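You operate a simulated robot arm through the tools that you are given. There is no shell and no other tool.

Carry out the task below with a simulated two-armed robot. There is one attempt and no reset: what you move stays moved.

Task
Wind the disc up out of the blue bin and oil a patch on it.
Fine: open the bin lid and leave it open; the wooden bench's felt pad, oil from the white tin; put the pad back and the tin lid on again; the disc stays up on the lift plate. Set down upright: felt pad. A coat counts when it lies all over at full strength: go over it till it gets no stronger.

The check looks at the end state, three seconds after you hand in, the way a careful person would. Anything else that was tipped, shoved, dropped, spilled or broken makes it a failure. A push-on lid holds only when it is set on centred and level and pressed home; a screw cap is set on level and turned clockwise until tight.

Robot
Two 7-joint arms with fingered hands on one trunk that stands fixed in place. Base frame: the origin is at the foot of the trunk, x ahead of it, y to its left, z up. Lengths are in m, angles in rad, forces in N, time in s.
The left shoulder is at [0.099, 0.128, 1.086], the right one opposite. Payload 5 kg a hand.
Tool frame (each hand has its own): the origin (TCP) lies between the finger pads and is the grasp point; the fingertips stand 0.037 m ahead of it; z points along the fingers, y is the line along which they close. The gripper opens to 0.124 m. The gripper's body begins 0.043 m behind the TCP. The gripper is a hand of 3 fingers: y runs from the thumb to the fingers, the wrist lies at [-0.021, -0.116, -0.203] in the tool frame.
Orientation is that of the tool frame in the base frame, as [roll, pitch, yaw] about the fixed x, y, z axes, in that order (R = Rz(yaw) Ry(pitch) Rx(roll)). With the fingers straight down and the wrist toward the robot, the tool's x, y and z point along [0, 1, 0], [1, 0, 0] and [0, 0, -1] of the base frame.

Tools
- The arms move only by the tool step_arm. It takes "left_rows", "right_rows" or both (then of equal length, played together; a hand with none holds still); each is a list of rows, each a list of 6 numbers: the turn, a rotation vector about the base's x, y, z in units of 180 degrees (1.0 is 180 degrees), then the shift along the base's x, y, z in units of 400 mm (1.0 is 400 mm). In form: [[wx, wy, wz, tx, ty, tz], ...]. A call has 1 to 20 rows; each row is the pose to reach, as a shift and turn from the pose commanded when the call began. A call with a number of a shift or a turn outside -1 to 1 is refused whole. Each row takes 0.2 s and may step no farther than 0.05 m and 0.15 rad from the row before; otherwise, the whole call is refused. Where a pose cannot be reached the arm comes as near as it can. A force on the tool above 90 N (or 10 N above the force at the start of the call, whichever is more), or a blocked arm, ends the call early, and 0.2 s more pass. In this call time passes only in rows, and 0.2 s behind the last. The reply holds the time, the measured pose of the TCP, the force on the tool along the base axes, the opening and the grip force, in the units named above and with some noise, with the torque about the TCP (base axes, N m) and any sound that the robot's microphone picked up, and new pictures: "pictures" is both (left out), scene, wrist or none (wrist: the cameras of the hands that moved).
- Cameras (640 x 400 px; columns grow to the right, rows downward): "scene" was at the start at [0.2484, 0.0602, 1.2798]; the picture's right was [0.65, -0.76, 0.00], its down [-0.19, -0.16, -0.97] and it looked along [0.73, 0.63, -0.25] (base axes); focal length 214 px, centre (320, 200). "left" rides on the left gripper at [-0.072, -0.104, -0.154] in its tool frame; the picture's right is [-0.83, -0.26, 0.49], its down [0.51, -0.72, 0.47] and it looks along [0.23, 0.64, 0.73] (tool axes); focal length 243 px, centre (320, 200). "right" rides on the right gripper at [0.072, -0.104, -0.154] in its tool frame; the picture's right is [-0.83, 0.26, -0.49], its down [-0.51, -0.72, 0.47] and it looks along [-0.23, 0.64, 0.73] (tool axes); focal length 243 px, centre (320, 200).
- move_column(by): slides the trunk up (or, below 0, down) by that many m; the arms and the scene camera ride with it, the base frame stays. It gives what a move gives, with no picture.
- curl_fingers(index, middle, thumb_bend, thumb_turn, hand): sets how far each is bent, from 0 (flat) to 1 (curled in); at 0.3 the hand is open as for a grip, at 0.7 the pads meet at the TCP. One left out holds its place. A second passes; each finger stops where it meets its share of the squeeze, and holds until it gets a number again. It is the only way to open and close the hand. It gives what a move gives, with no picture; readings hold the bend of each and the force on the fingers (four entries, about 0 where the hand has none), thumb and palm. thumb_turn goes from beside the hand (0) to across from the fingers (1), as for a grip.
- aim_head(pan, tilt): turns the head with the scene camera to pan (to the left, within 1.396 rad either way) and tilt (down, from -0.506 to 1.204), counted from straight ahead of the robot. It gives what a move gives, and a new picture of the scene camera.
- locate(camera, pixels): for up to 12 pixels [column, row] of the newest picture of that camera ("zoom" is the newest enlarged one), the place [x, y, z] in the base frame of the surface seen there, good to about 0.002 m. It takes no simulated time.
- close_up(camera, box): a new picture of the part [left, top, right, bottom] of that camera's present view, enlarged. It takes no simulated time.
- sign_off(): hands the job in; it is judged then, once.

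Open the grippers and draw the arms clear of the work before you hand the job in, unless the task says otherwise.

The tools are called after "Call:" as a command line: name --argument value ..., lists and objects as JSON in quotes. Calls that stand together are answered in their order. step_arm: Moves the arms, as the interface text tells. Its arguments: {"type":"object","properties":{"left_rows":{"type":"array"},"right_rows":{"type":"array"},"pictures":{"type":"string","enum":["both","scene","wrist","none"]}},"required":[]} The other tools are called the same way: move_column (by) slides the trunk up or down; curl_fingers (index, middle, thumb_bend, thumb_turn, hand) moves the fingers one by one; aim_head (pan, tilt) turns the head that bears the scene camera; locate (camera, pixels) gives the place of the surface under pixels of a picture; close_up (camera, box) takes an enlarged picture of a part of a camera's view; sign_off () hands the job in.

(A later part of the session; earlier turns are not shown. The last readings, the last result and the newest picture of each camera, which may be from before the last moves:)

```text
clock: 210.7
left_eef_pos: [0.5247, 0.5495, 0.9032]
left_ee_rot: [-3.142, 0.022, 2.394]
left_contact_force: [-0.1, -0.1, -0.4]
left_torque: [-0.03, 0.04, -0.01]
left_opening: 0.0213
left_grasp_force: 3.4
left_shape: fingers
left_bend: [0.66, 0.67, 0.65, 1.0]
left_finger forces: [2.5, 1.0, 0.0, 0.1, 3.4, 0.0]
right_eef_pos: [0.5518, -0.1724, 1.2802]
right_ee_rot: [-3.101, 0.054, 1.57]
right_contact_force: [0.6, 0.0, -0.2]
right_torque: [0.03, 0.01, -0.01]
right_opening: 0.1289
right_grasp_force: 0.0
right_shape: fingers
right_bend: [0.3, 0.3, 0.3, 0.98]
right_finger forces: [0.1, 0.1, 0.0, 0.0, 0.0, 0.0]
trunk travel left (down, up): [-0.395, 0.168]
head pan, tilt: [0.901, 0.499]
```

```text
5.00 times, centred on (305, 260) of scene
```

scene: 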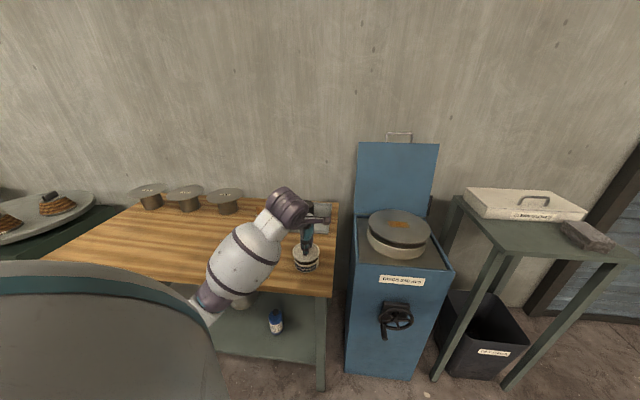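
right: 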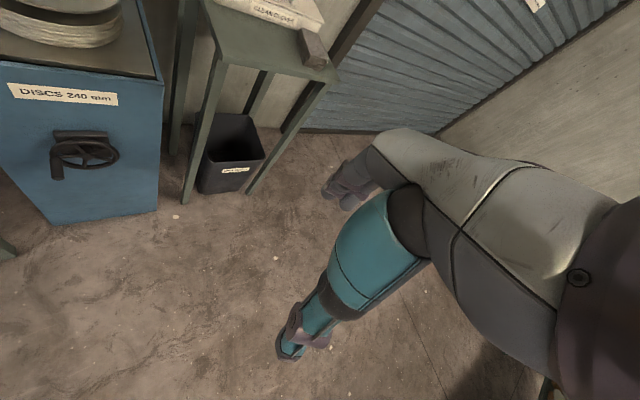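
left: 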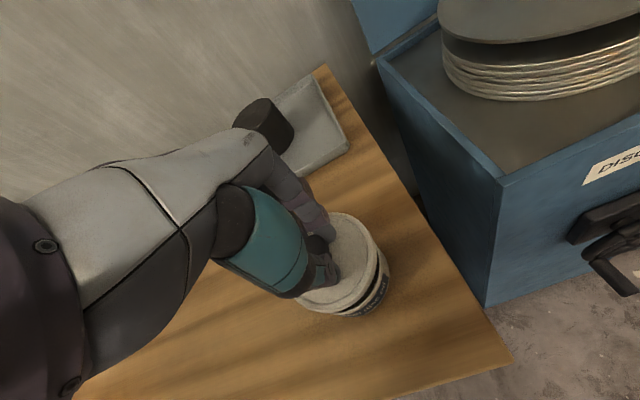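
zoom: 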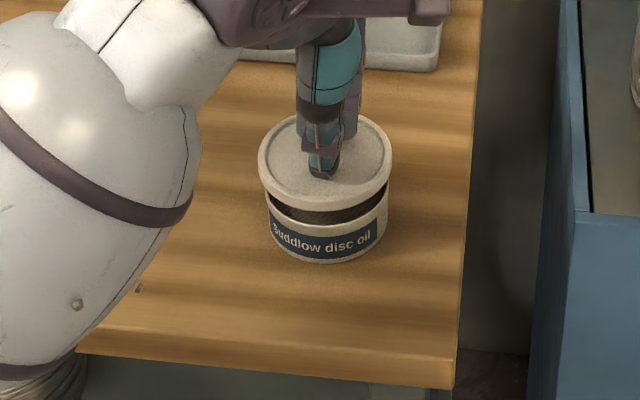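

The lid is centred on the tin within about 1 mm and level. I lower it onto the rim.

Call:
step_arm --left_rows '[[0, 0, 0, -0.001, -0.001, -0.02], [0, 0, 0, -0.001, -0.001, -0.035], [0, 0, 0, -0.001, -0.001, -0.042]]' --pictures "none"

Call:
close_up --camera "left" --box '[260, 180, 420, 340]'

Call:
close_up --camera "scene" --box '[280, 230, 335, 290]'

```text
clock: 211.5
left_eef_pos: [0.5241, 0.5494, 0.8863]
left_ee_rot: [3.141, 0.024, 2.395]
left_contact_force: [1.1, 0.3, 2.7]
left_torque: [-0.05, 0.0, 0.04]
left_opening: 0.0213
left_grasp_force: 4.4
left_shape: fingers
left_bend: [0.66, 0.67, 0.66, 1.0]
left_finger forces: [3.1, 1.3, 0.1, 0.0, 5.2, 0.1]
right_eef_pos: [0.5497, -0.1718, 1.2814]
right_ee_rot: [-3.1, 0.054, 1.57]
right_contact_force: [-0.8, 0.0, -0.2]
right_torque: [0.02, 0.03, 0.02]
right_opening: 0.129
right_grasp_force: 0.1
right_shape: fingers
right_bend: [0.3, 0.3, 0.3, 0.98]
right_finger forces: [0.0, 0.1, 0.0, 0.0, 0.1, 0.0]
trunk travel left (down, up): [-0.395, 0.168]
head pan, tilt: [0.901, 0.499]
```

```text
2.50 times, centred on (340, 260) of left
```

zoom: 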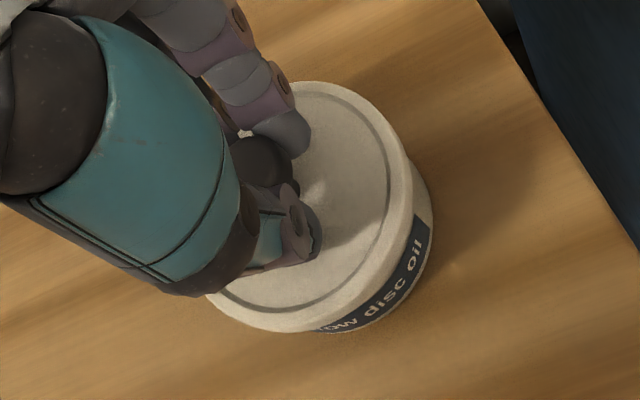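

```text
6.67 times, centred on (308, 260) of scene
```

zoom: 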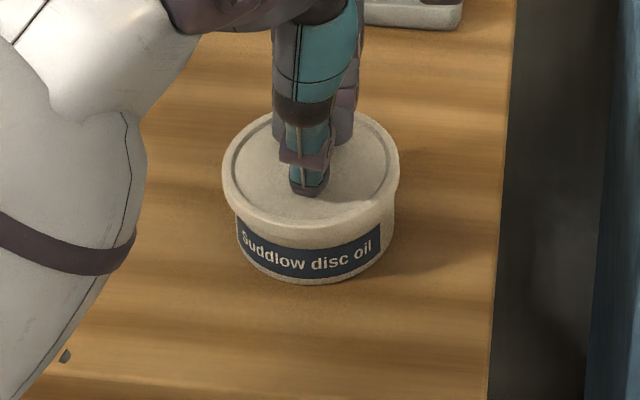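

The lid rests on the tin (2.7 N). I push down a few millimetres more with the hand.

Call:
step_arm --left_rows '[[0, 0, 0, 0, 0, -0.008], [0, 0, 0, 0, 0, -0.016]]' --pictures "none"

Call:
locate --camera "left" --pixels '[[336, 214], [346, 217], [354, 226], [359, 240], [361, 258], [356, 284], [350, 296], [342, 305], [334, 310], [322, 312], [314, 308]]'

Call:
close_up --camera "left" --box '[260, 180, 420, 340]'

```text
clock: 212.1
left_eef_pos: [0.5227, 0.548, 0.8813]
left_ee_rot: [3.139, 0.022, 2.392]
left_contact_force: [4.6, -2.5, 8.7]
left_torque: [-0.24, -0.01, -0.01]
left_opening: 0.021
left_grasp_force: 8.8
left_shape: fingers
left_bend: [0.66, 0.67, 0.66, 1.0]
left_finger forces: [6.1, 1.6, 0.0, 0.1, 9.8, 0.0]
right_eef_pos: [0.552, -0.1742, 1.2803]
right_ee_rot: [-3.101, 0.052, 1.569]
right_contact_force: [-0.2, -1.0, 0.6]
right_torque: [-0.02, -0.06, 0.03]
right_opening: 0.1289
right_grasp_force: 0.0
right_shape: fingers
right_bend: [0.3, 0.3, 0.3, 0.98]
right_finger forces: [0.0, 0.1, 0.0, 0.0, 0.1, 0.1]
trunk travel left (down, up): [-0.395, 0.168]
head pan, tilt: [0.901, 0.499]
heard: snap
```

```text
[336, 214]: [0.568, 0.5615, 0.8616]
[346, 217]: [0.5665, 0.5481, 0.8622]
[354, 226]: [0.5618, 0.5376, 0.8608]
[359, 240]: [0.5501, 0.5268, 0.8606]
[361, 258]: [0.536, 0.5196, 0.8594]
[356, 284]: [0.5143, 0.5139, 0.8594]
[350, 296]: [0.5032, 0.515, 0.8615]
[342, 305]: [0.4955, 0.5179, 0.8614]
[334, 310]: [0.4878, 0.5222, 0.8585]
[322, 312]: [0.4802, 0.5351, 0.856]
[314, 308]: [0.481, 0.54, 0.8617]
```

```text
2.50 times, centred on (340, 260) of left
```

zoom: 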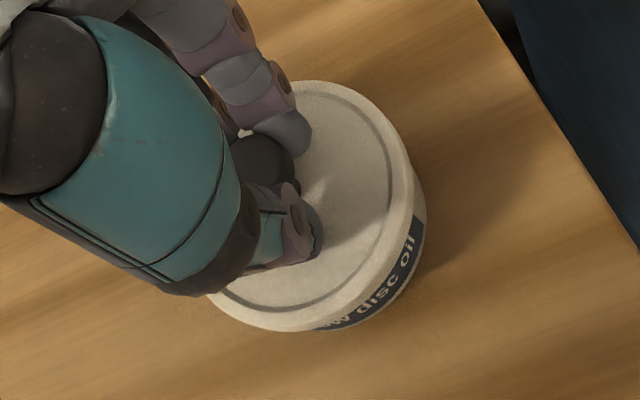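

A snap: the lid has seated. I open the fingers carefully and check the lid's level and height.

Call:
curl_fingers --hand "left" --index 0.6 --middle 0.6 --thumb_bend 0.6

Call:
curl_fingers --hand "left" --index 0.48 --middle 0.48 --thumb_bend 0.48

Call:
step_arm --left_rows '[[0, 0, 0, 0, 0, 0.04], [0, 0, 0, 0, 0, 0.12], [0, 0, 0, -0.01, 0.0, 0.22], [0, 0, 0, -0.05, 0.02, 0.33]]'

Call:
close_up --camera "left" --box '[300, 220, 440, 340]'

Call:
close_up --camera "scene" --box '[280, 230, 335, 290]'

```text
clock: 213.1
left_eef_pos: [0.5223, 0.5498, 0.882]
left_ee_rot: [3.137, 0.023, 2.396]
left_contact_force: [0.6, -1.9, 18.0]
left_torque: [-0.02, -0.12, -0.03]
left_opening: 0.0285
left_grasp_force: 8.2
left_shape: fingers
left_bend: [0.63, 0.62, 0.62, 1.0]
left_finger forces: [6.7, 4.1, 0.0, 0.0, 6.1, 0.1]
right_eef_pos: [0.5498, -0.1733, 1.2813]
right_ee_rot: [-3.099, 0.052, 1.571]
right_contact_force: [0.7, 0.0, -0.3]
right_torque: [-0.01, -0.02, 0.0]
right_opening: 0.129
right_grasp_force: 0.1
right_shape: fingers
right_bend: [0.3, 0.3, 0.3, 0.98]
right_finger forces: [0.0, 0.0, 0.1, 0.1, 0.0, 0.0]
trunk travel left (down, up): [-0.395, 0.168]
head pan, tilt: [0.901, 0.499]
```

```text
clock: 214.1
left_eef_pos: [0.5219, 0.5494, 0.8813]
left_ee_rot: [3.139, 0.021, 2.396]
left_contact_force: [-2.2, -3.7, 15.3]
left_torque: [0.42, -0.07, 0.06]
left_opening: 0.0732
left_grasp_force: 8.2
left_shape: fingers
left_bend: [0.48, 0.51, 0.48, 1.0]
left_finger forces: [1.3, 14.1, 0.1, 0.2, 0.2, 0.0]
right_eef_pos: [0.5493, -0.1741, 1.2818]
right_ee_rot: [-3.101, 0.051, 1.57]
right_contact_force: [0.2, 0.3, 0.3]
right_torque: [-0.01, 0.0, -0.01]
right_opening: 0.1291
right_grasp_force: 0.0
right_shape: fingers
right_bend: [0.3, 0.3, 0.3, 0.98]
right_finger forces: [0.0, 0.1, 0.0, 0.0, 0.0, 0.1]
trunk travel left (down, up): [-0.395, 0.168]
head pan, tilt: [0.901, 0.499]
```

```text
clock: 215.1
left_eef_pos: [0.5018, 0.5571, 1.0168]
left_ee_rot: [3.141, 0.026, 2.395]
left_contact_force: [0.0, -0.6, -0.1]
left_torque: [0.01, -0.04, 0.0]
left_opening: 0.0738
left_grasp_force: 0.1
left_shape: fingers
left_bend: [0.48, 0.48, 0.48, 1.0]
left_finger forces: [0.1, 0.1, 0.1, 0.0, 0.1, 0.0]
right_eef_pos: [0.5481, -0.173, 1.2823]
right_ee_rot: [-3.101, 0.053, 1.568]
right_contact_force: [0.8, -0.2, 0.8]
right_torque: [0.04, -0.04, 0.01]
right_opening: 0.1288
right_grasp_force: 0.1
right_shape: fingers
right_bend: [0.3, 0.3, 0.3, 0.98]
right_finger forces: [0.0, 0.0, 0.0, 0.0, 0.0, 0.1]
trunk travel left (down, up): [-0.395, 0.168]
head pan, tilt: [0.901, 0.499]
```

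scene: 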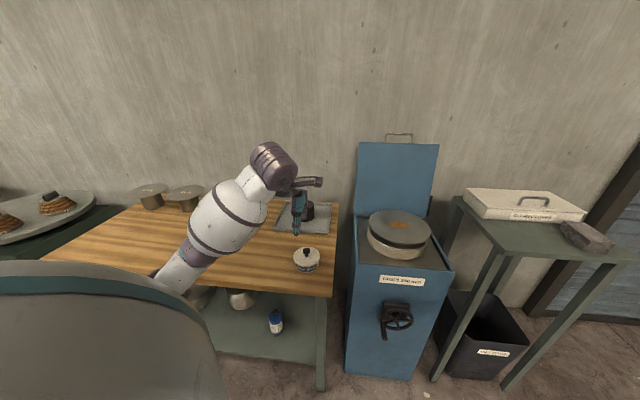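
left: 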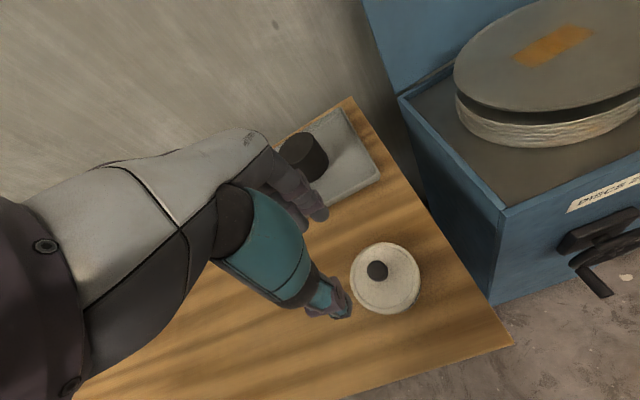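

```text
3.33 times, centred on (370, 280) of left
```

zoom: 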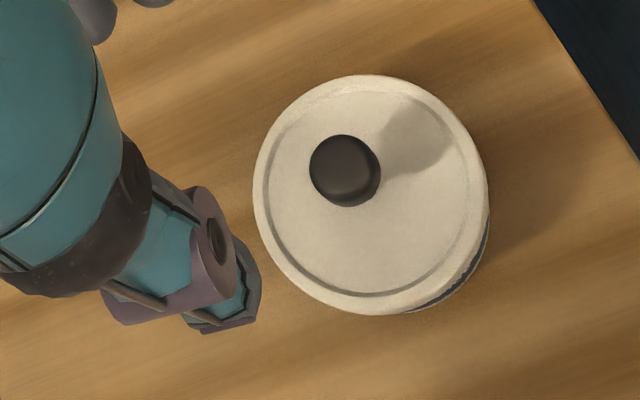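

```text
6.67 times, centred on (308, 260) of scene
```

zoom: 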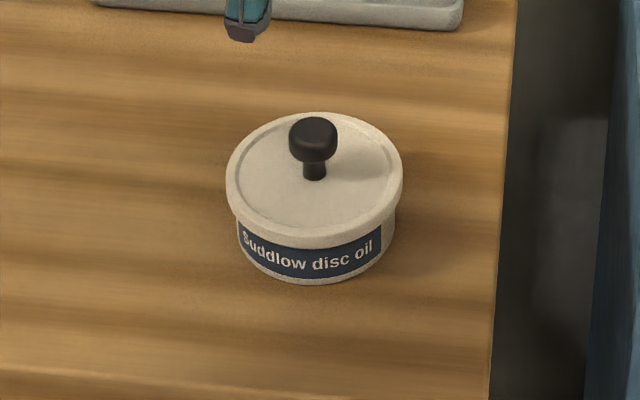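

I verify the lid's level by its rim heights.

Call:
locate --camera "zoom" --pixels '[[231, 180], [398, 180], [315, 232], [320, 116], [250, 215], [380, 215], [313, 130]]'

Call:
locate --camera "left" --pixels '[[354, 265], [372, 246], [400, 250], [415, 280], [395, 310], [365, 305], [377, 271]]'

```text
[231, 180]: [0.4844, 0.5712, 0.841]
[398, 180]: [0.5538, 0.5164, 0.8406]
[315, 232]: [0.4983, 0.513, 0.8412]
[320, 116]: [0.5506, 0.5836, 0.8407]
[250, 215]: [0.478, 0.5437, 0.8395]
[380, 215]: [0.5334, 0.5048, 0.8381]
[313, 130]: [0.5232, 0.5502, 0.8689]
```

```text
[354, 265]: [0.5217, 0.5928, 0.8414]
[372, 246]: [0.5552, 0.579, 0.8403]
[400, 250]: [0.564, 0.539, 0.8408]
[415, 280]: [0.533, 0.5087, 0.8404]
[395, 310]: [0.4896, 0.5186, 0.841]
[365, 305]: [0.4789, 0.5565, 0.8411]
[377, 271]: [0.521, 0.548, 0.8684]
```

The lid sits level at 0.841 exactly as at the start. Now I move the left arm up to its starting pose and look at its posture before lowering the trunk to rewind the lift.

Call:
step_arm --left_rows '[[0, 0, -0.02, 0, 0.02, 0.1], [0, 0, -0.04, 0, 0.05, 0.2], [0, 0, -0.06, 0, 0.08, 0.3], [0, 0, -0.08, -0.01, 0.11, 0.4], [0, 0, -0.1, -0.02, 0.14, 0.5], [0, 0, -0.12, -0.03, 0.17, 0.6], [0, 0, -0.14, -0.04, 0.2, 0.7], [0, 0, -0.16, -0.05, 0.23, 0.8], [0, 0, -0.18, -0.05, 0.26, 0.9], [0, 0, -0.2, -0.05, 0.26, 0.98]]'

Call:
close_up --camera "scene" --box '[0, 0, 640, 400]'

```text
clock: 217.3
left_eef_pos: [0.4829, 0.6617, 1.4049]
left_ee_rot: [3.14, 0.023, 1.765]
left_contact_force: [-0.5, -0.8, -0.6]
left_torque: [0.02, -0.02, 0.01]
left_opening: 0.0735
left_grasp_force: 0.0
left_shape: fingers
left_bend: [0.48, 0.48, 0.48, 1.0]
left_finger forces: [0.0, 0.1, 0.1, 0.1, 0.0, 0.0]
right_eef_pos: [0.5494, -0.1732, 1.2808]
right_ee_rot: [-3.1, 0.052, 1.57]
right_contact_force: [-0.5, 0.1, 0.4]
right_torque: [0.02, -0.01, 0.0]
right_opening: 0.129
right_grasp_force: 0.1
right_shape: fingers
right_bend: [0.3, 0.3, 0.3, 0.98]
right_finger forces: [0.1, 0.0, 0.1, 0.0, 0.1, 0.1]
trunk travel left (down, up): [-0.395, 0.168]
head pan, tilt: [0.901, 0.499]
```

scene: 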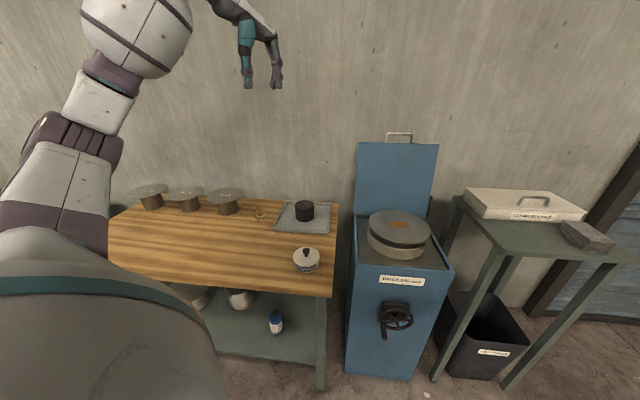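
left: 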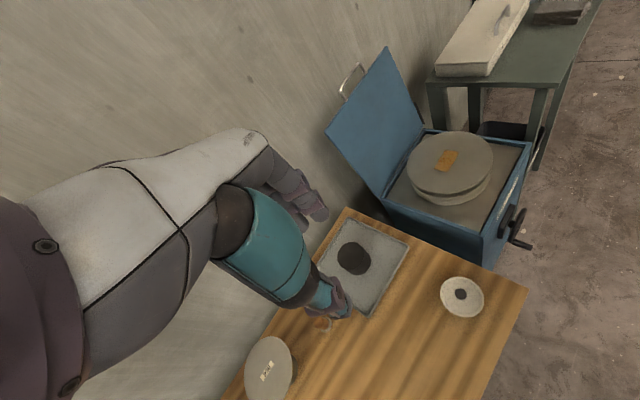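

```text
1.00 times, centred on (320, 200) of scene (not enlarged: the box is as wide or as high as the picture)
```

zoom: 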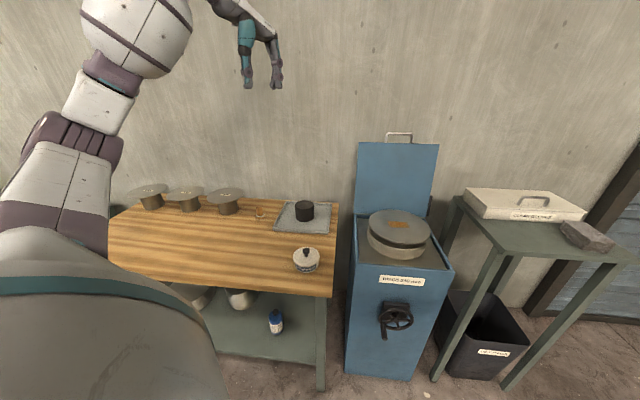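

I locate the elbow and forearm to judge what a 0.39 m lowering would do.

Call:
locate --camera "scene" --pixels '[[75, 140], [100, 150], [60, 165], [100, 100], [140, 40], [40, 190], [110, 130], [415, 250], [365, 245], [410, 215]]'

```text
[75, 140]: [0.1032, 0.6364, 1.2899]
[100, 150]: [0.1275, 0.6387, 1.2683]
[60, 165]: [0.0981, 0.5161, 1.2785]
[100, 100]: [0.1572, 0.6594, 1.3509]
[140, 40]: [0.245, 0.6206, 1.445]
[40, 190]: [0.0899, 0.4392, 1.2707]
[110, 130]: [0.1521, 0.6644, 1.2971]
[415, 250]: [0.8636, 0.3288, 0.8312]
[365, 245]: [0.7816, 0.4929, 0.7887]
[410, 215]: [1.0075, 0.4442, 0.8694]
```

The elbow would end around z≈0.87 and in front of the bench, so lowering is safe. I lower the trunk in two steps.

Call:
move_column --by -0.2

Call:
move_column --by -0.195

Call:
aim_head --pan 0.5 --tilt 0.5

Call:
close_up --camera "scene" --box '[270, 200, 350, 270]'

```text
clock: 219.5
left_eef_pos: [0.4824, 0.6616, 1.2046]
left_ee_rot: [3.14, 0.022, 1.768]
left_contact_force: [-0.2, 0.3, -0.1]
left_torque: [0.01, -0.02, -0.03]
left_opening: 0.0736
left_grasp_force: 0.2
left_shape: fingers
left_bend: [0.48, 0.48, 0.48, 1.0]
left_finger forces: [0.1, 0.0, 0.0, 0.0, 0.1, 0.0]
right_eef_pos: [0.5513, -0.173, 1.0813]
right_ee_rot: [-3.099, 0.054, 1.57]
right_contact_force: [-0.4, 0.0, 0.1]
right_torque: [0.04, -0.02, 0.0]
right_opening: 0.1288
right_grasp_force: 0.0
right_shape: fingers
right_bend: [0.3, 0.3, 0.3, 0.98]
right_finger forces: [0.1, 0.1, 0.0, 0.1, 0.0, 0.0]
trunk travel left (down, up): [-0.195, 0.368]
head pan, tilt: [0.901, 0.499]
```

```text
clock: 221.6
left_eef_pos: [0.5243, 0.6357, 1.0213]
left_ee_rot: [-3.079, -0.04, 1.772]
left_contact_force: [-0.5, -0.1, 0.3]
left_torque: [-0.04, 0.01, -0.01]
left_opening: 0.0736
left_grasp_force: 0.1
left_shape: fingers
left_bend: [0.48, 0.48, 0.48, 1.0]
left_finger forces: [0.0, 0.1, 0.0, 0.0, 0.0, 0.0]
right_eef_pos: [0.5403, -0.1911, 0.8885]
right_ee_rot: [-3.113, 0.03, 1.567]
right_contact_force: [-0.3, 0.2, 0.1]
right_torque: [0.01, -0.01, -0.02]
right_opening: 0.1289
right_grasp_force: 0.0
right_shape: fingers
right_bend: [0.3, 0.3, 0.3, 0.98]
right_finger forces: [0.0, 0.0, 0.0, 0.1, 0.1, 0.0]
trunk travel left (down, up): [0.0, 0.563]
head pan, tilt: [0.901, 0.499]
```

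```text
clock: 222.5
left_eef_pos: [0.5268, 0.636, 1.0203]
left_ee_rot: [-3.078, -0.04, 1.774]
left_contact_force: [-0.5, 0.0, 0.2]
left_torque: [0.0, 0.01, 0.01]
left_opening: 0.0736
left_grasp_force: 0.0
left_shape: fingers
left_bend: [0.48, 0.48, 0.48, 1.0]
left_finger forces: [0.0, 0.1, 0.0, 0.0, 0.1, 0.0]
right_eef_pos: [0.541, -0.1921, 0.8884]
right_ee_rot: [-3.111, 0.03, 1.567]
right_contact_force: [0.1, 0.4, 0.8]
right_torque: [0.0, -0.01, -0.02]
right_opening: 0.129
right_grasp_force: 0.1
right_shape: fingers
right_bend: [0.3, 0.3, 0.3, 0.98]
right_finger forces: [0.0, 0.0, 0.0, 0.0, 0.0, 0.1]
trunk travel left (down, up): [0.0, 0.563]
head pan, tilt: [0.499, 0.499]
```

scene: 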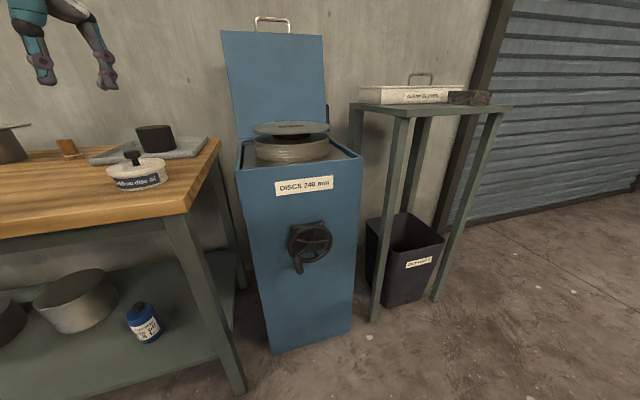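

```text
5.71 times, centred on (310, 235) of scene
```

zoom: 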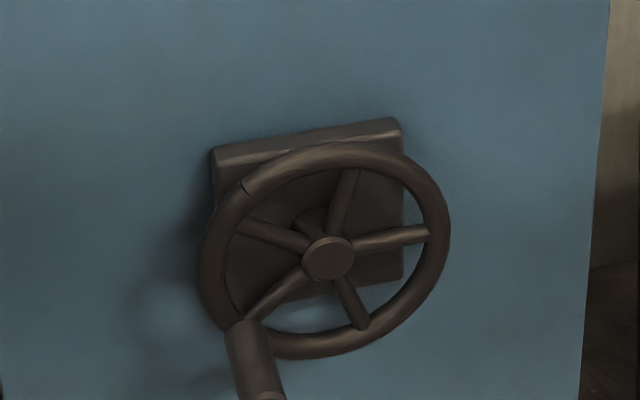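

Both measured hand poses shifted by a few cm during the last lowering, so the arms may be touching something with their links. I raise the trunk 0.1 m again and look.

Call:
move_column --by 0.1

Call:
aim_head --pan 1.2 --tilt 0.6

```text
clock: 223.8
left_eef_pos: [0.5397, 0.6593, 1.0865]
left_ee_rot: [-3.056, 0.004, 1.766]
left_contact_force: [-0.1, 0.0, 0.8]
left_torque: [0.01, 0.03, 0.01]
left_opening: 0.074
left_grasp_force: 0.1
left_shape: fingers
left_bend: [0.48, 0.48, 0.48, 1.0]
left_finger forces: [0.0, 0.0, 0.0, 0.0, 0.0, 0.1]
right_eef_pos: [0.5516, -0.1738, 0.9848]
right_ee_rot: [-3.099, 0.053, 1.568]
right_contact_force: [0.0, 0.6, 0.7]
right_torque: [0.03, 0.01, -0.01]
right_opening: 0.1288
right_grasp_force: 0.1
right_shape: fingers
right_bend: [0.3, 0.3, 0.3, 0.98]
right_finger forces: [0.0, 0.0, 0.0, 0.0, 0.1, 0.0]
trunk travel left (down, up): [-0.1, 0.463]
head pan, tilt: [0.499, 0.499]
```

```text
clock: 224.9
left_eef_pos: [0.5405, 0.6613, 1.0854]
left_ee_rot: [-3.056, 0.005, 1.767]
left_contact_force: [0.1, -0.3, -0.2]
left_torque: [-0.01, -0.01, 0.0]
left_opening: 0.0737
left_grasp_force: 0.0
left_shape: fingers
left_bend: [0.48, 0.48, 0.48, 1.0]
left_finger forces: [0.1, 0.1, 0.0, 0.0, 0.0, 0.0]
right_eef_pos: [0.5519, -0.1727, 0.9863]
right_ee_rot: [-3.099, 0.055, 1.571]
right_contact_force: [0.2, -0.1, 1.1]
right_torque: [-0.01, -0.01, -0.01]
right_opening: 0.1286
right_grasp_force: 0.2
right_shape: fingers
right_bend: [0.3, 0.3, 0.3, 0.98]
right_finger forces: [0.0, 0.1, 0.0, 0.0, 0.1, 0.0]
trunk travel left (down, up): [-0.1, 0.463]
head pan, tilt: [1.201, 0.6]
```

scene: 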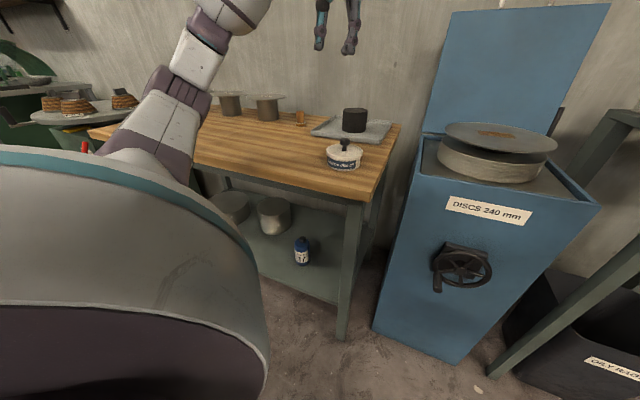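

The right hand returned to its pose but the left is still displaced by 6 cm. I raise another 0.1 m and check again.

Call:
move_column --by 0.1

Call:
close_up --camera "scene" --box '[0, 0, 320, 220]'

Call:
close_up --camera "scene" --box '[180, 60, 420, 220]'

```text
clock: 226.2
left_eef_pos: [0.5406, 0.6622, 1.1852]
left_ee_rot: [-3.055, 0.006, 1.766]
left_contact_force: [-0.3, 0.5, 0.4]
left_torque: [0.02, 0.02, -0.04]
left_opening: 0.0736
left_grasp_force: 0.1
left_shape: fingers
left_bend: [0.48, 0.48, 0.48, 1.0]
left_finger forces: [0.0, 0.0, 0.0, 0.0, 0.0, 0.1]
right_eef_pos: [0.5519, -0.1707, 1.0848]
right_ee_rot: [-3.099, 0.053, 1.569]
right_contact_force: [0.4, 0.2, 0.2]
right_torque: [-0.01, 0.03, -0.01]
right_opening: 0.1287
right_grasp_force: 0.0
right_shape: fingers
right_bend: [0.3, 0.3, 0.3, 0.98]
right_finger forces: [0.0, 0.1, 0.1, 0.0, 0.0, 0.0]
trunk travel left (down, up): [-0.2, 0.363]
head pan, tilt: [1.201, 0.6]
```

```text
1.82 times, centred on (160, 110) of scene
```

zoom: 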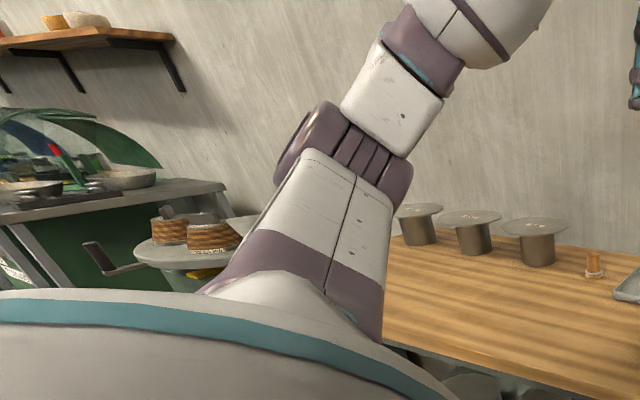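

```text
2.50 times, centred on (300, 140) of scene
```

zoom: 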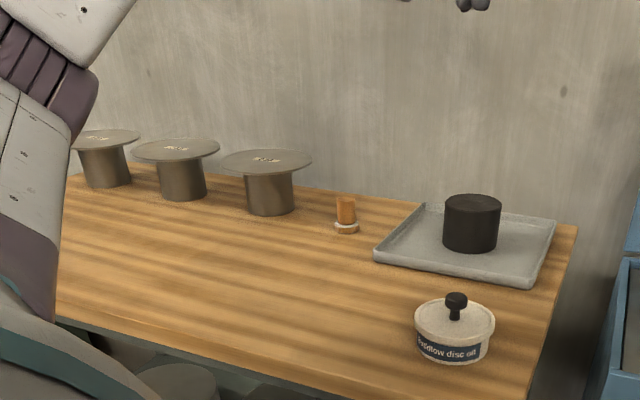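

Nothing on the bench looks disturbed. I verify positions of pad, tin and bench corner numerically.

Call:
locate --camera "zoom" --pixels '[[346, 205], [456, 296], [470, 205], [577, 225], [375, 258], [265, 160], [175, 150], [105, 140], [345, 228]]'

Call:
aim_head --pan 0.5 --tilt 0.75

```text
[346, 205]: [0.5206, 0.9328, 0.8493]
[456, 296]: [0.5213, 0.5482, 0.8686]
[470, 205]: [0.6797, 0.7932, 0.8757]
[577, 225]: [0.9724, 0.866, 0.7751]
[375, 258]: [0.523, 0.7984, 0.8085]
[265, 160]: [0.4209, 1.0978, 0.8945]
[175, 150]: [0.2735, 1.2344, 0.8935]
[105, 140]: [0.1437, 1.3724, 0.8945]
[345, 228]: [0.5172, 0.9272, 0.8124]
```

```text
clock: 227.3
left_eef_pos: [0.5389, 0.662, 1.1867]
left_ee_rot: [-3.058, 0.006, 1.769]
left_contact_force: [-0.1, -0.9, -0.3]
left_torque: [0.0, -0.03, 0.03]
left_opening: 0.0737
left_grasp_force: 0.1
left_shape: fingers
left_bend: [0.48, 0.48, 0.48, 1.0]
left_finger forces: [0.1, 0.0, 0.0, 0.1, 0.0, 0.0]
right_eef_pos: [0.5515, -0.1727, 1.0845]
right_ee_rot: [-3.1, 0.055, 1.57]
right_contact_force: [-0.4, 0.3, 0.1]
right_torque: [-0.01, 0.01, -0.02]
right_opening: 0.1289
right_grasp_force: 0.0
right_shape: fingers
right_bend: [0.3, 0.3, 0.3, 0.98]
right_finger forces: [0.0, 0.0, 0.0, 0.0, 0.0, 0.0]
trunk travel left (down, up): [-0.2, 0.363]
head pan, tilt: [0.499, 0.75]
```

scene: 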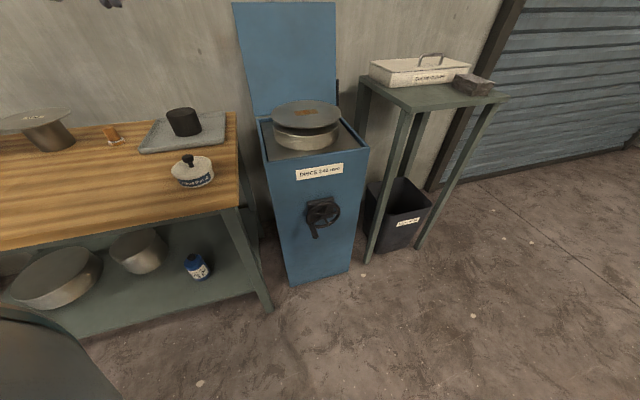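

All bench items are unmoved. I lift the left hand 0.25 m higher so its elbow stays clear, then lower the trunk again for the wheel.

Call:
step_arm --left_rows '[[0, 0, 0, 0, 0, 0.1], [0, 0, 0, 0, 0, 0.2], [0, 0, 0, 0, 0, 0.3], [0, 0, 0, 0, 0, 0.4], [0, 0, 0, 0, 0, 0.5], [0, 0, 0, 0, 0, 0.6], [0, 0, 0, 0, 0, 0.65]]' --pictures "none"

Call:
aim_head --pan 1.2 --tilt 0.3

Call:
locate --camera "scene" --pixels '[[180, 100], [160, 130], [200, 60], [120, 200], [90, 180]]'

```text
clock: 228.9
left_eef_pos: [0.5402, 0.6602, 1.4476]
left_ee_rot: [-3.057, 0.006, 1.767]
left_contact_force: [0.5, 0.0, 0.6]
left_torque: [-0.03, 0.0, 0.0]
left_opening: 0.0735
left_grasp_force: 0.1
left_shape: fingers
left_bend: [0.48, 0.48, 0.48, 1.0]
left_finger forces: [0.1, 0.0, 0.0, 0.0, 0.1, 0.0]
right_eef_pos: [0.5507, -0.1725, 1.0864]
right_ee_rot: [-3.099, 0.055, 1.568]
right_contact_force: [-0.1, -0.7, 0.0]
right_torque: [0.0, -0.01, 0.0]
right_opening: 0.129
right_grasp_force: 0.0
right_shape: fingers
right_bend: [0.3, 0.3, 0.3, 0.98]
right_finger forces: [0.0, 0.0, 0.0, 0.0, 0.1, 0.0]
trunk travel left (down, up): [-0.2, 0.363]
head pan, tilt: [0.499, 0.75]
```

```text
clock: 229.9
left_eef_pos: [0.5396, 0.6618, 1.4477]
left_ee_rot: [-3.056, 0.006, 1.766]
left_contact_force: [0.2, 0.4, 0.3]
left_torque: [0.01, 0.0, 0.01]
left_opening: 0.0737
left_grasp_force: 0.0
left_shape: fingers
left_bend: [0.48, 0.48, 0.48, 1.0]
left_finger forces: [0.1, 0.0, 0.0, 0.1, 0.0, 0.0]
right_eef_pos: [0.5512, -0.1716, 1.0852]
right_ee_rot: [-3.101, 0.055, 1.569]
right_contact_force: [0.3, 0.8, 0.4]
right_torque: [-0.01, -0.02, -0.05]
right_opening: 0.1288
right_grasp_force: 0.1
right_shape: fingers
right_bend: [0.3, 0.3, 0.3, 0.98]
right_finger forces: [0.0, 0.0, 0.0, 0.0, 0.0, 0.1]
trunk travel left (down, up): [-0.2, 0.363]
head pan, tilt: [1.201, 0.3]
```

scene: 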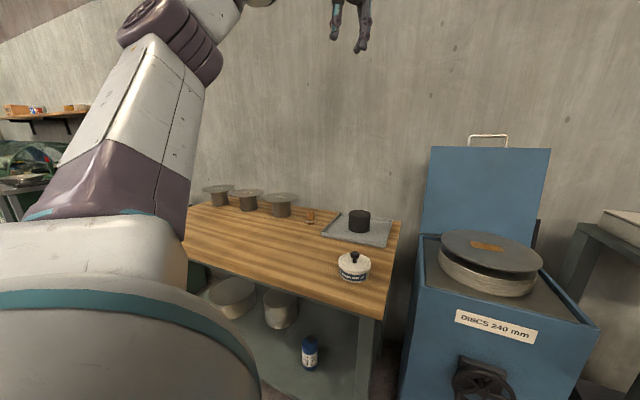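

```text
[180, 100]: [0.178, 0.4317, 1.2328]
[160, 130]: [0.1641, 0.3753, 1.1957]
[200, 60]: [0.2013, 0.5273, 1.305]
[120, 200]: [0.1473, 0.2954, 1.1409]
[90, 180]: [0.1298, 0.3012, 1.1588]
```

The left elbow is now high. I lower the trunk 0.12 m and turn the right hand to point horizontally at the bin as before.

Call:
move_column --by -0.12

Call:
step_arm --right_rows '[[0.0363, -0.015, -0.015, 0.013, 0.05, -0.03], [0.0726, -0.03, -0.03, 0.026, 0.1, -0.06], [0.1089, -0.0451, -0.0451, 0.04, 0.15, -0.1], [0.1452, -0.0601, -0.0601, 0.053, 0.2, -0.14], [0.1815, -0.0751, -0.0751, 0.067, 0.25, -0.18], [0.2178, -0.0901, -0.0901, 0.08, 0.3, -0.22], [0.254, -0.1052, -0.1052, 0.094, 0.35, -0.26], [0.2903, -0.1202, -0.1202, 0.108, 0.4, -0.3], [0.3266, -0.1352, -0.1352, 0.121, 0.45, -0.34], [0.3629, -0.1502, -0.1502, 0.135, 0.5, -0.38], [0.3992, -0.1653, -0.1653, 0.148, 0.55, -0.42], [0.4355, -0.1803, -0.1803, 0.162, 0.6, -0.46], [0.4718, -0.1953, -0.1953, 0.175, 0.66, -0.5]]'

Call:
aim_head --pan 0.45 --tilt 0.6

```text
clock: 231.4
left_eef_pos: [0.5385, 0.6611, 1.3267]
left_ee_rot: [-3.056, 0.006, 1.767]
left_contact_force: [0.2, 0.3, 0.8]
left_torque: [-0.02, -0.06, -0.02]
left_opening: 0.0735
left_grasp_force: 0.1
left_shape: fingers
left_bend: [0.48, 0.48, 0.48, 1.0]
left_finger forces: [0.1, 0.0, 0.0, 0.0, 0.0, 0.1]
right_eef_pos: [0.5502, -0.1737, 0.9662]
right_ee_rot: [-3.101, 0.055, 1.569]
right_contact_force: [1.0, 0.5, 1.0]
right_torque: [-0.02, -0.03, -0.02]
right_opening: 0.1292
right_grasp_force: 0.1
right_shape: fingers
right_bend: [0.3, 0.3, 0.3, 0.98]
right_finger forces: [0.0, 0.0, 0.0, 0.1, 0.1, 0.1]
trunk travel left (down, up): [-0.08, 0.483]
head pan, tilt: [1.201, 0.3]
```

```text
clock: 234.2
left_eef_pos: [0.5372, 0.6617, 1.3268]
left_ee_rot: [-3.057, 0.008, 1.768]
left_contact_force: [-0.9, 0.1, 0.3]
left_torque: [-0.06, -0.06, 0.0]
left_opening: 0.0737
left_grasp_force: 0.2
left_shape: fingers
left_bend: [0.48, 0.48, 0.48, 1.0]
left_finger forces: [0.1, 0.0, 0.0, 0.0, 0.0, 0.0]
right_eef_pos: [0.6197, 0.0936, 0.7675]
right_ee_rot: [3.118, -1.521, 0.85]
right_contact_force: [-0.2, -0.3, 1.2]
right_torque: [-0.07, 0.03, -0.03]
right_opening: 0.129
right_grasp_force: 0.1
right_shape: fingers
right_bend: [0.3, 0.3, 0.3, 0.97]
right_finger forces: [0.1, 0.0, 0.1, 0.1, 0.1, 0.1]
right hand out of reach, approached as far as the arm can: row 4, 5, 6, 7, 8, 9, 10, 11, 12
trunk travel left (down, up): [-0.08, 0.483]
head pan, tilt: [1.201, 0.3]
```

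scene: 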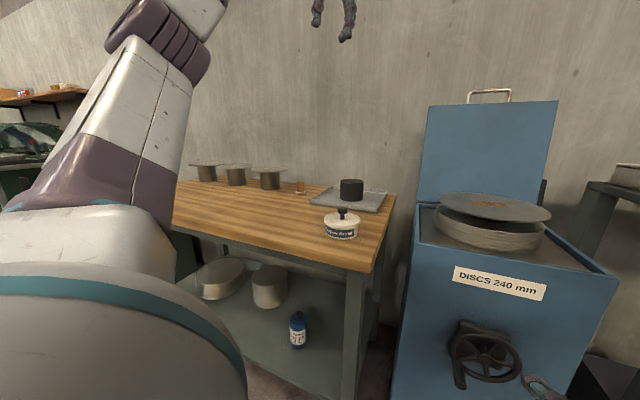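
right: 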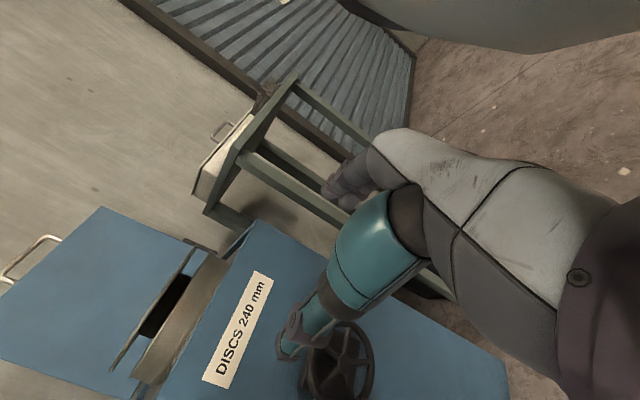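

```text
clock: 235.3
left_eef_pos: [0.5384, 0.6605, 1.325]
left_ee_rot: [-3.057, 0.006, 1.767]
left_contact_force: [0.0, -0.2, 0.7]
left_torque: [0.01, -0.01, 0.01]
left_opening: 0.0737
left_grasp_force: 0.1
left_shape: fingers
left_bend: [0.48, 0.48, 0.48, 1.0]
left_finger forces: [0.1, 0.0, 0.0, 0.0, 0.1, 0.0]
right_eef_pos: [0.6219, 0.0939, 0.7616]
right_ee_rot: [-3.008, -1.509, 0.697]
right_contact_force: [-0.8, 0.4, -0.4]
right_torque: [0.04, 0.01, -0.01]
right_opening: 0.1289
right_grasp_force: 0.1
right_shape: fingers
right_bend: [0.3, 0.3, 0.3, 0.97]
right_finger forces: [0.0, 0.0, 0.0, 0.0, 0.0, 0.0]
trunk travel left (down, up): [-0.08, 0.483]
head pan, tilt: [0.45, 0.6]
```

scene: 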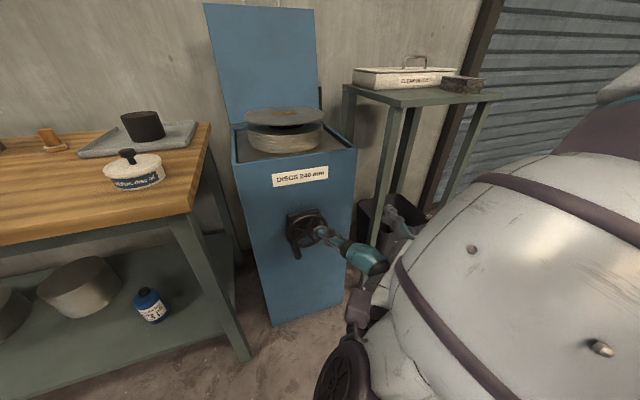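

The right hand is oriented again. I lower the trunk fully and locate the knob.

Call:
move_column --by -0.08

Call:
close_up --camera "scene" --box '[265, 180, 345, 260]'

```text
clock: 236.5
left_eef_pos: [0.5401, 0.661, 1.2462]
left_ee_rot: [-3.054, 0.006, 1.767]
left_contact_force: [0.2, -0.7, -0.9]
left_torque: [-0.02, 0.0, -0.01]
left_opening: 0.0735
left_grasp_force: 0.0
left_shape: fingers
left_bend: [0.48, 0.48, 0.48, 1.0]
left_finger forces: [0.0, 0.0, 0.0, 0.0, 0.1, 0.1]
right_eef_pos: [0.6331, 0.0918, 0.6949]
right_ee_rot: [-2.917, -1.507, 0.603]
right_contact_force: [0.2, 0.0, 0.0]
right_torque: [-0.01, 0.02, 0.02]
right_opening: 0.1289
right_grasp_force: 0.1
right_shape: fingers
right_bend: [0.3, 0.3, 0.3, 0.97]
right_finger forces: [0.0, 0.0, 0.1, 0.0, 0.1, 0.0]
trunk travel left (down, up): [0.0, 0.563]
head pan, tilt: [0.45, 0.6]
```

```text
5.00 times, centred on (305, 220) of scene
```

zoom: 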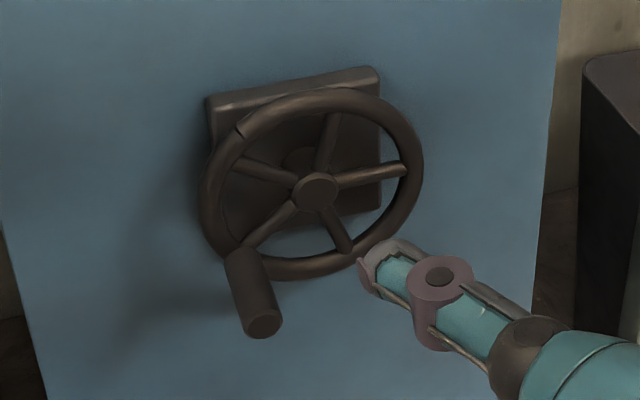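

Call:
locate --camera "zoom" --pixels '[[262, 322], [240, 265], [252, 290], [262, 300], [240, 300], [315, 192], [380, 262]]'

```text
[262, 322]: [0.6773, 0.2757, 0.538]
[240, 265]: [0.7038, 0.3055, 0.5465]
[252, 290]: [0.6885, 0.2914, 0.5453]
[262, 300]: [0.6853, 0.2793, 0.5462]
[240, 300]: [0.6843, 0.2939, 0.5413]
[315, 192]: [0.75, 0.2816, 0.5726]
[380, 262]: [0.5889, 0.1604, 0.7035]
```

Knob end is at (0.677, 0.276, 0.535), about 230°. I bring the open right hand in front of it and then forward around it.

Call:
step_arm --right_rows '[[0, 0, 0, -0.01, 0.06, -0.08], [0, 0, 0, -0.02, 0.12, -0.16], [0, 0, 0, -0.02, 0.19, -0.24], [0, 0, 0, -0.02, 0.26, -0.32], [0, 0, 0, -0.02, 0.329, -0.4], [0, 0, 0, 0.05, 0.399, -0.4], [0, 0, 0, 0.12, 0.469, -0.4]]'

Call:
close_up --camera "scene" --box '[255, 180, 345, 260]'

Call:
close_up --camera "right" --box '[180, 160, 420, 380]'

```text
clock: 238.1
left_eef_pos: [0.5405, 0.6619, 1.2447]
left_ee_rot: [-3.054, 0.005, 1.767]
left_contact_force: [-0.2, 0.3, 0.4]
left_torque: [-0.03, -0.05, -0.01]
left_opening: 0.0737
left_grasp_force: 0.1
left_shape: fingers
left_bend: [0.48, 0.48, 0.48, 1.0]
left_finger forces: [0.0, 0.1, 0.0, 0.0, 0.0, 0.1]
right_eef_pos: [0.6803, 0.2804, 0.5317]
right_ee_rot: [-2.893, -1.504, 0.582]
right_contact_force: [0.6, 1.0, 0.3]
right_torque: [0.04, 0.01, 0.01]
right_opening: 0.1289
right_grasp_force: 0.0
right_shape: fingers
right_bend: [0.3, 0.3, 0.3, 0.97]
right_finger forces: [0.0, 0.0, 0.0, 0.1, 0.0, 0.0]
trunk travel left (down, up): [0.0, 0.563]
head pan, tilt: [0.45, 0.6]
```

scene: 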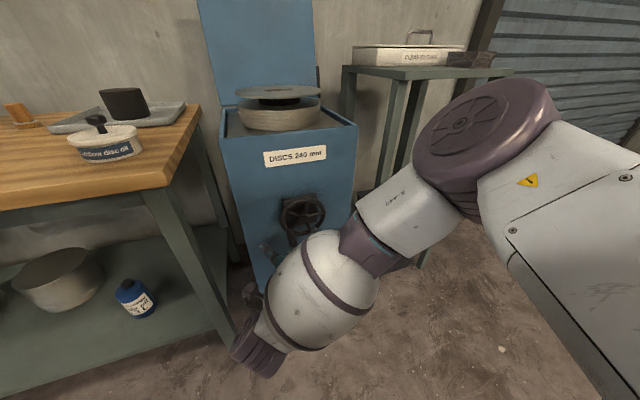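
right: 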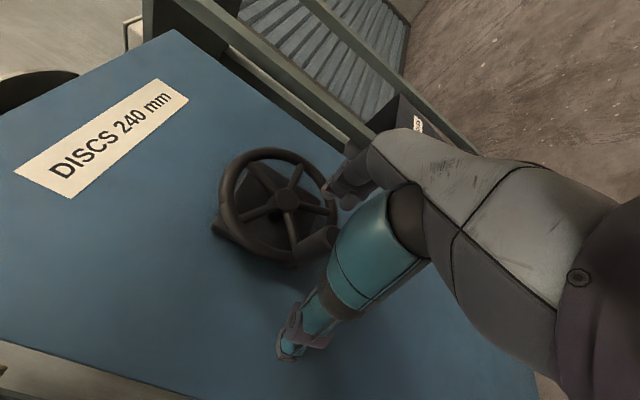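

```text
5.00 times, centred on (300, 220) of scene
```

zoom: 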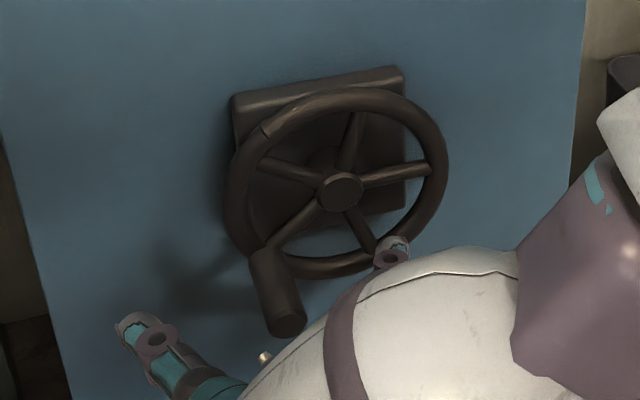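

```text
1.82 times, centred on (300, 270) of right
```

zoom: 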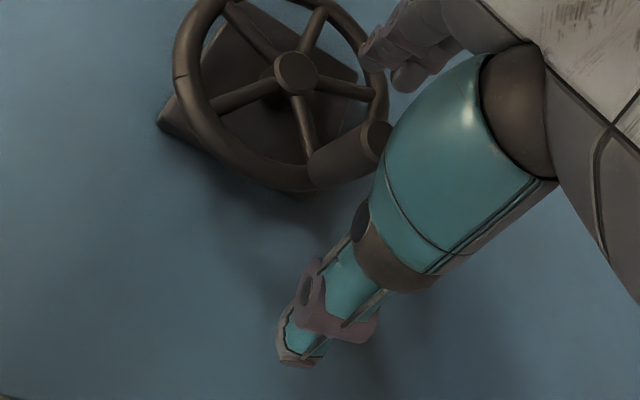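

The fingers straddle the knob. I pinch firmly and crank clockwise (left and up) along the arc toward the stop.

Call:
curl_fingers --hand "right" --index 0.95 --middle 0.95 --thumb_bend 0.95

Call:
step_arm --right_rows '[[0, 0, 0, -0.0104, 0.0104, 0.0213], [0, 0, 0, -0.0184, 0.0184, 0.047], [0, 0, 0, -0.0226, 0.0226, 0.0743], [0, 0, 0, -0.0231, 0.0231, 0.0953]]'

Call:
close_up --camera "scene" --box '[210, 60, 370, 260]'

Call:
locate --camera "zoom" --pixels '[[300, 60], [240, 62], [200, 130], [400, 120], [270, 140]]'

```text
clock: 239.1
left_eef_pos: [0.5408, 0.663, 1.2436]
left_ee_rot: [-3.054, 0.008, 1.768]
left_contact_force: [0.0, 0.5, -0.5]
left_torque: [0.0, 0.0, 0.01]
left_opening: 0.0735
left_grasp_force: 0.1
left_shape: fingers
left_bend: [0.48, 0.48, 0.48, 1.0]
left_finger forces: [0.1, 0.0, 0.1, 0.0, 0.1, 0.1]
right_eef_pos: [0.679, 0.2823, 0.532]
right_ee_rot: [-2.894, -1.504, 0.581]
right_contact_force: [6.3, 21.6, -8.3]
right_torque: [-0.13, 0.23, 0.03]
right_opening: 0.021
right_grasp_force: 19.8
right_shape: fingers
right_bend: [0.6, 0.95, 0.68, 1.0]
right_finger forces: [14.3, 0.0, 0.1, 0.1, 26.4, 0.0]
trunk travel left (down, up): [0.0, 0.563]
head pan, tilt: [0.45, 0.6]
```

```text
clock: 240.1
left_eef_pos: [0.5397, 0.6638, 1.2457]
left_ee_rot: [-3.056, 0.005, 1.766]
left_contact_force: [-0.3, -0.6, -0.2]
left_torque: [0.0, -0.01, 0.05]
left_opening: 0.0738
left_grasp_force: 0.1
left_shape: fingers
left_bend: [0.48, 0.48, 0.48, 1.0]
left_finger forces: [0.0, 0.1, 0.0, 0.0, 0.0, 0.0]
right_eef_pos: [0.6715, 0.2917, 0.5724]
right_ee_rot: [-2.929, -1.506, 0.618]
right_contact_force: [-7.9, 21.3, -2.8]
right_torque: [0.01, 0.1, 0.43]
right_opening: 0.0159
right_grasp_force: 18.4
right_shape: fingers
right_bend: [0.71, 0.95, 0.68, 1.0]
right_finger forces: [7.9, 0.1, 0.0, 0.1, 27.3, 0.0]
trunk travel left (down, up): [0.0, 0.563]
head pan, tilt: [0.45, 0.6]
```

scene: 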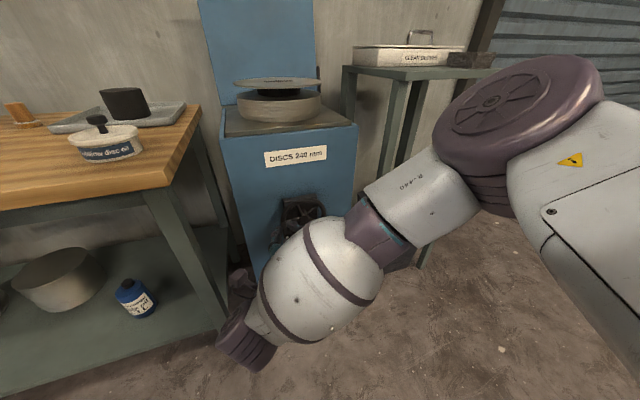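
right: 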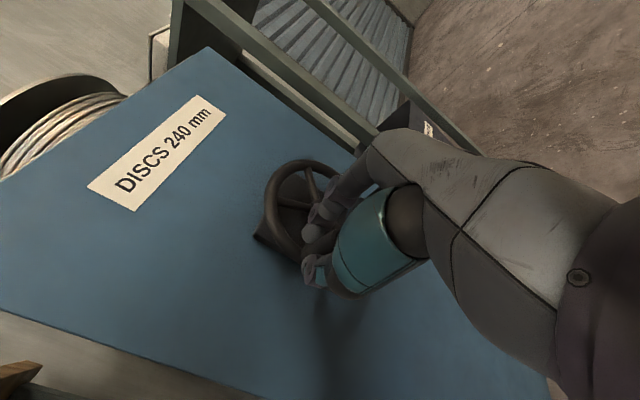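

```text
2.00 times, centred on (290, 160) of scene
```

zoom: 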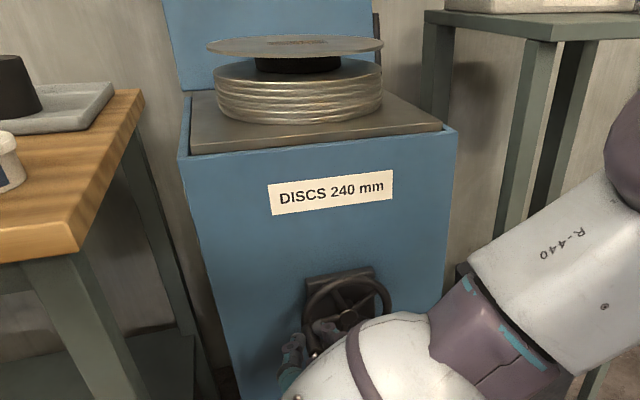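

```text
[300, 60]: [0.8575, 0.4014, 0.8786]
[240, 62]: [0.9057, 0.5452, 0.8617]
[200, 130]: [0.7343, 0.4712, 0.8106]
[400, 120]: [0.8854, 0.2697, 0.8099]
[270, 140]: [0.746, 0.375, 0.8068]
```

The plate is back at 0.810. I give one last small upward push to the stop.

Call:
step_arm --right_rows '[[0, 0, 0, 0.001, -0.001, 0.025], [0, 0, 0, 0.003, -0.003, 0.045]]' --pictures "none"

Call:
close_up --camera "scene" --box '[210, 60, 370, 260]'

Call:
locate --camera "zoom" --pixels '[[300, 50], [240, 52], [200, 130], [400, 120], [270, 140]]'

```text
clock: 240.7
left_eef_pos: [0.5397, 0.6603, 1.2458]
left_ee_rot: [-3.055, 0.006, 1.766]
left_contact_force: [0.0, 0.5, -0.4]
left_torque: [0.0, 0.02, 0.02]
left_opening: 0.0737
left_grasp_force: 0.0
left_shape: fingers
left_bend: [0.48, 0.48, 0.48, 1.0]
left_finger forces: [0.1, 0.1, 0.1, 0.0, 0.1, 0.1]
right_eef_pos: [0.6748, 0.2855, 0.5904]
right_ee_rot: [-2.911, -1.506, 0.595]
right_contact_force: [0.4, 0.1, 0.2]
right_torque: [-0.03, 0.02, -0.02]
right_opening: 0.0002
right_grasp_force: 0.0
right_shape: fingers
right_bend: [0.71, 0.95, 0.76, 1.0]
right_finger forces: [0.0, 0.0, 0.1, 0.0, 0.1, 0.0]
trunk travel left (down, up): [0.0, 0.563]
head pan, tilt: [0.45, 0.6]
```

```text
2.00 times, centred on (290, 160) of scene
```

zoom: 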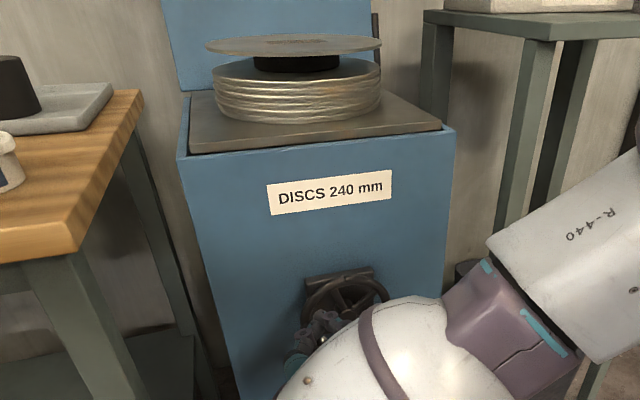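

```text
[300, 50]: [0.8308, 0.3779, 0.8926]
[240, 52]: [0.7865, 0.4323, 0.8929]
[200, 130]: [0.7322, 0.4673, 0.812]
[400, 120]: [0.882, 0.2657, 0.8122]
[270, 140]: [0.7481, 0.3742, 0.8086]
```

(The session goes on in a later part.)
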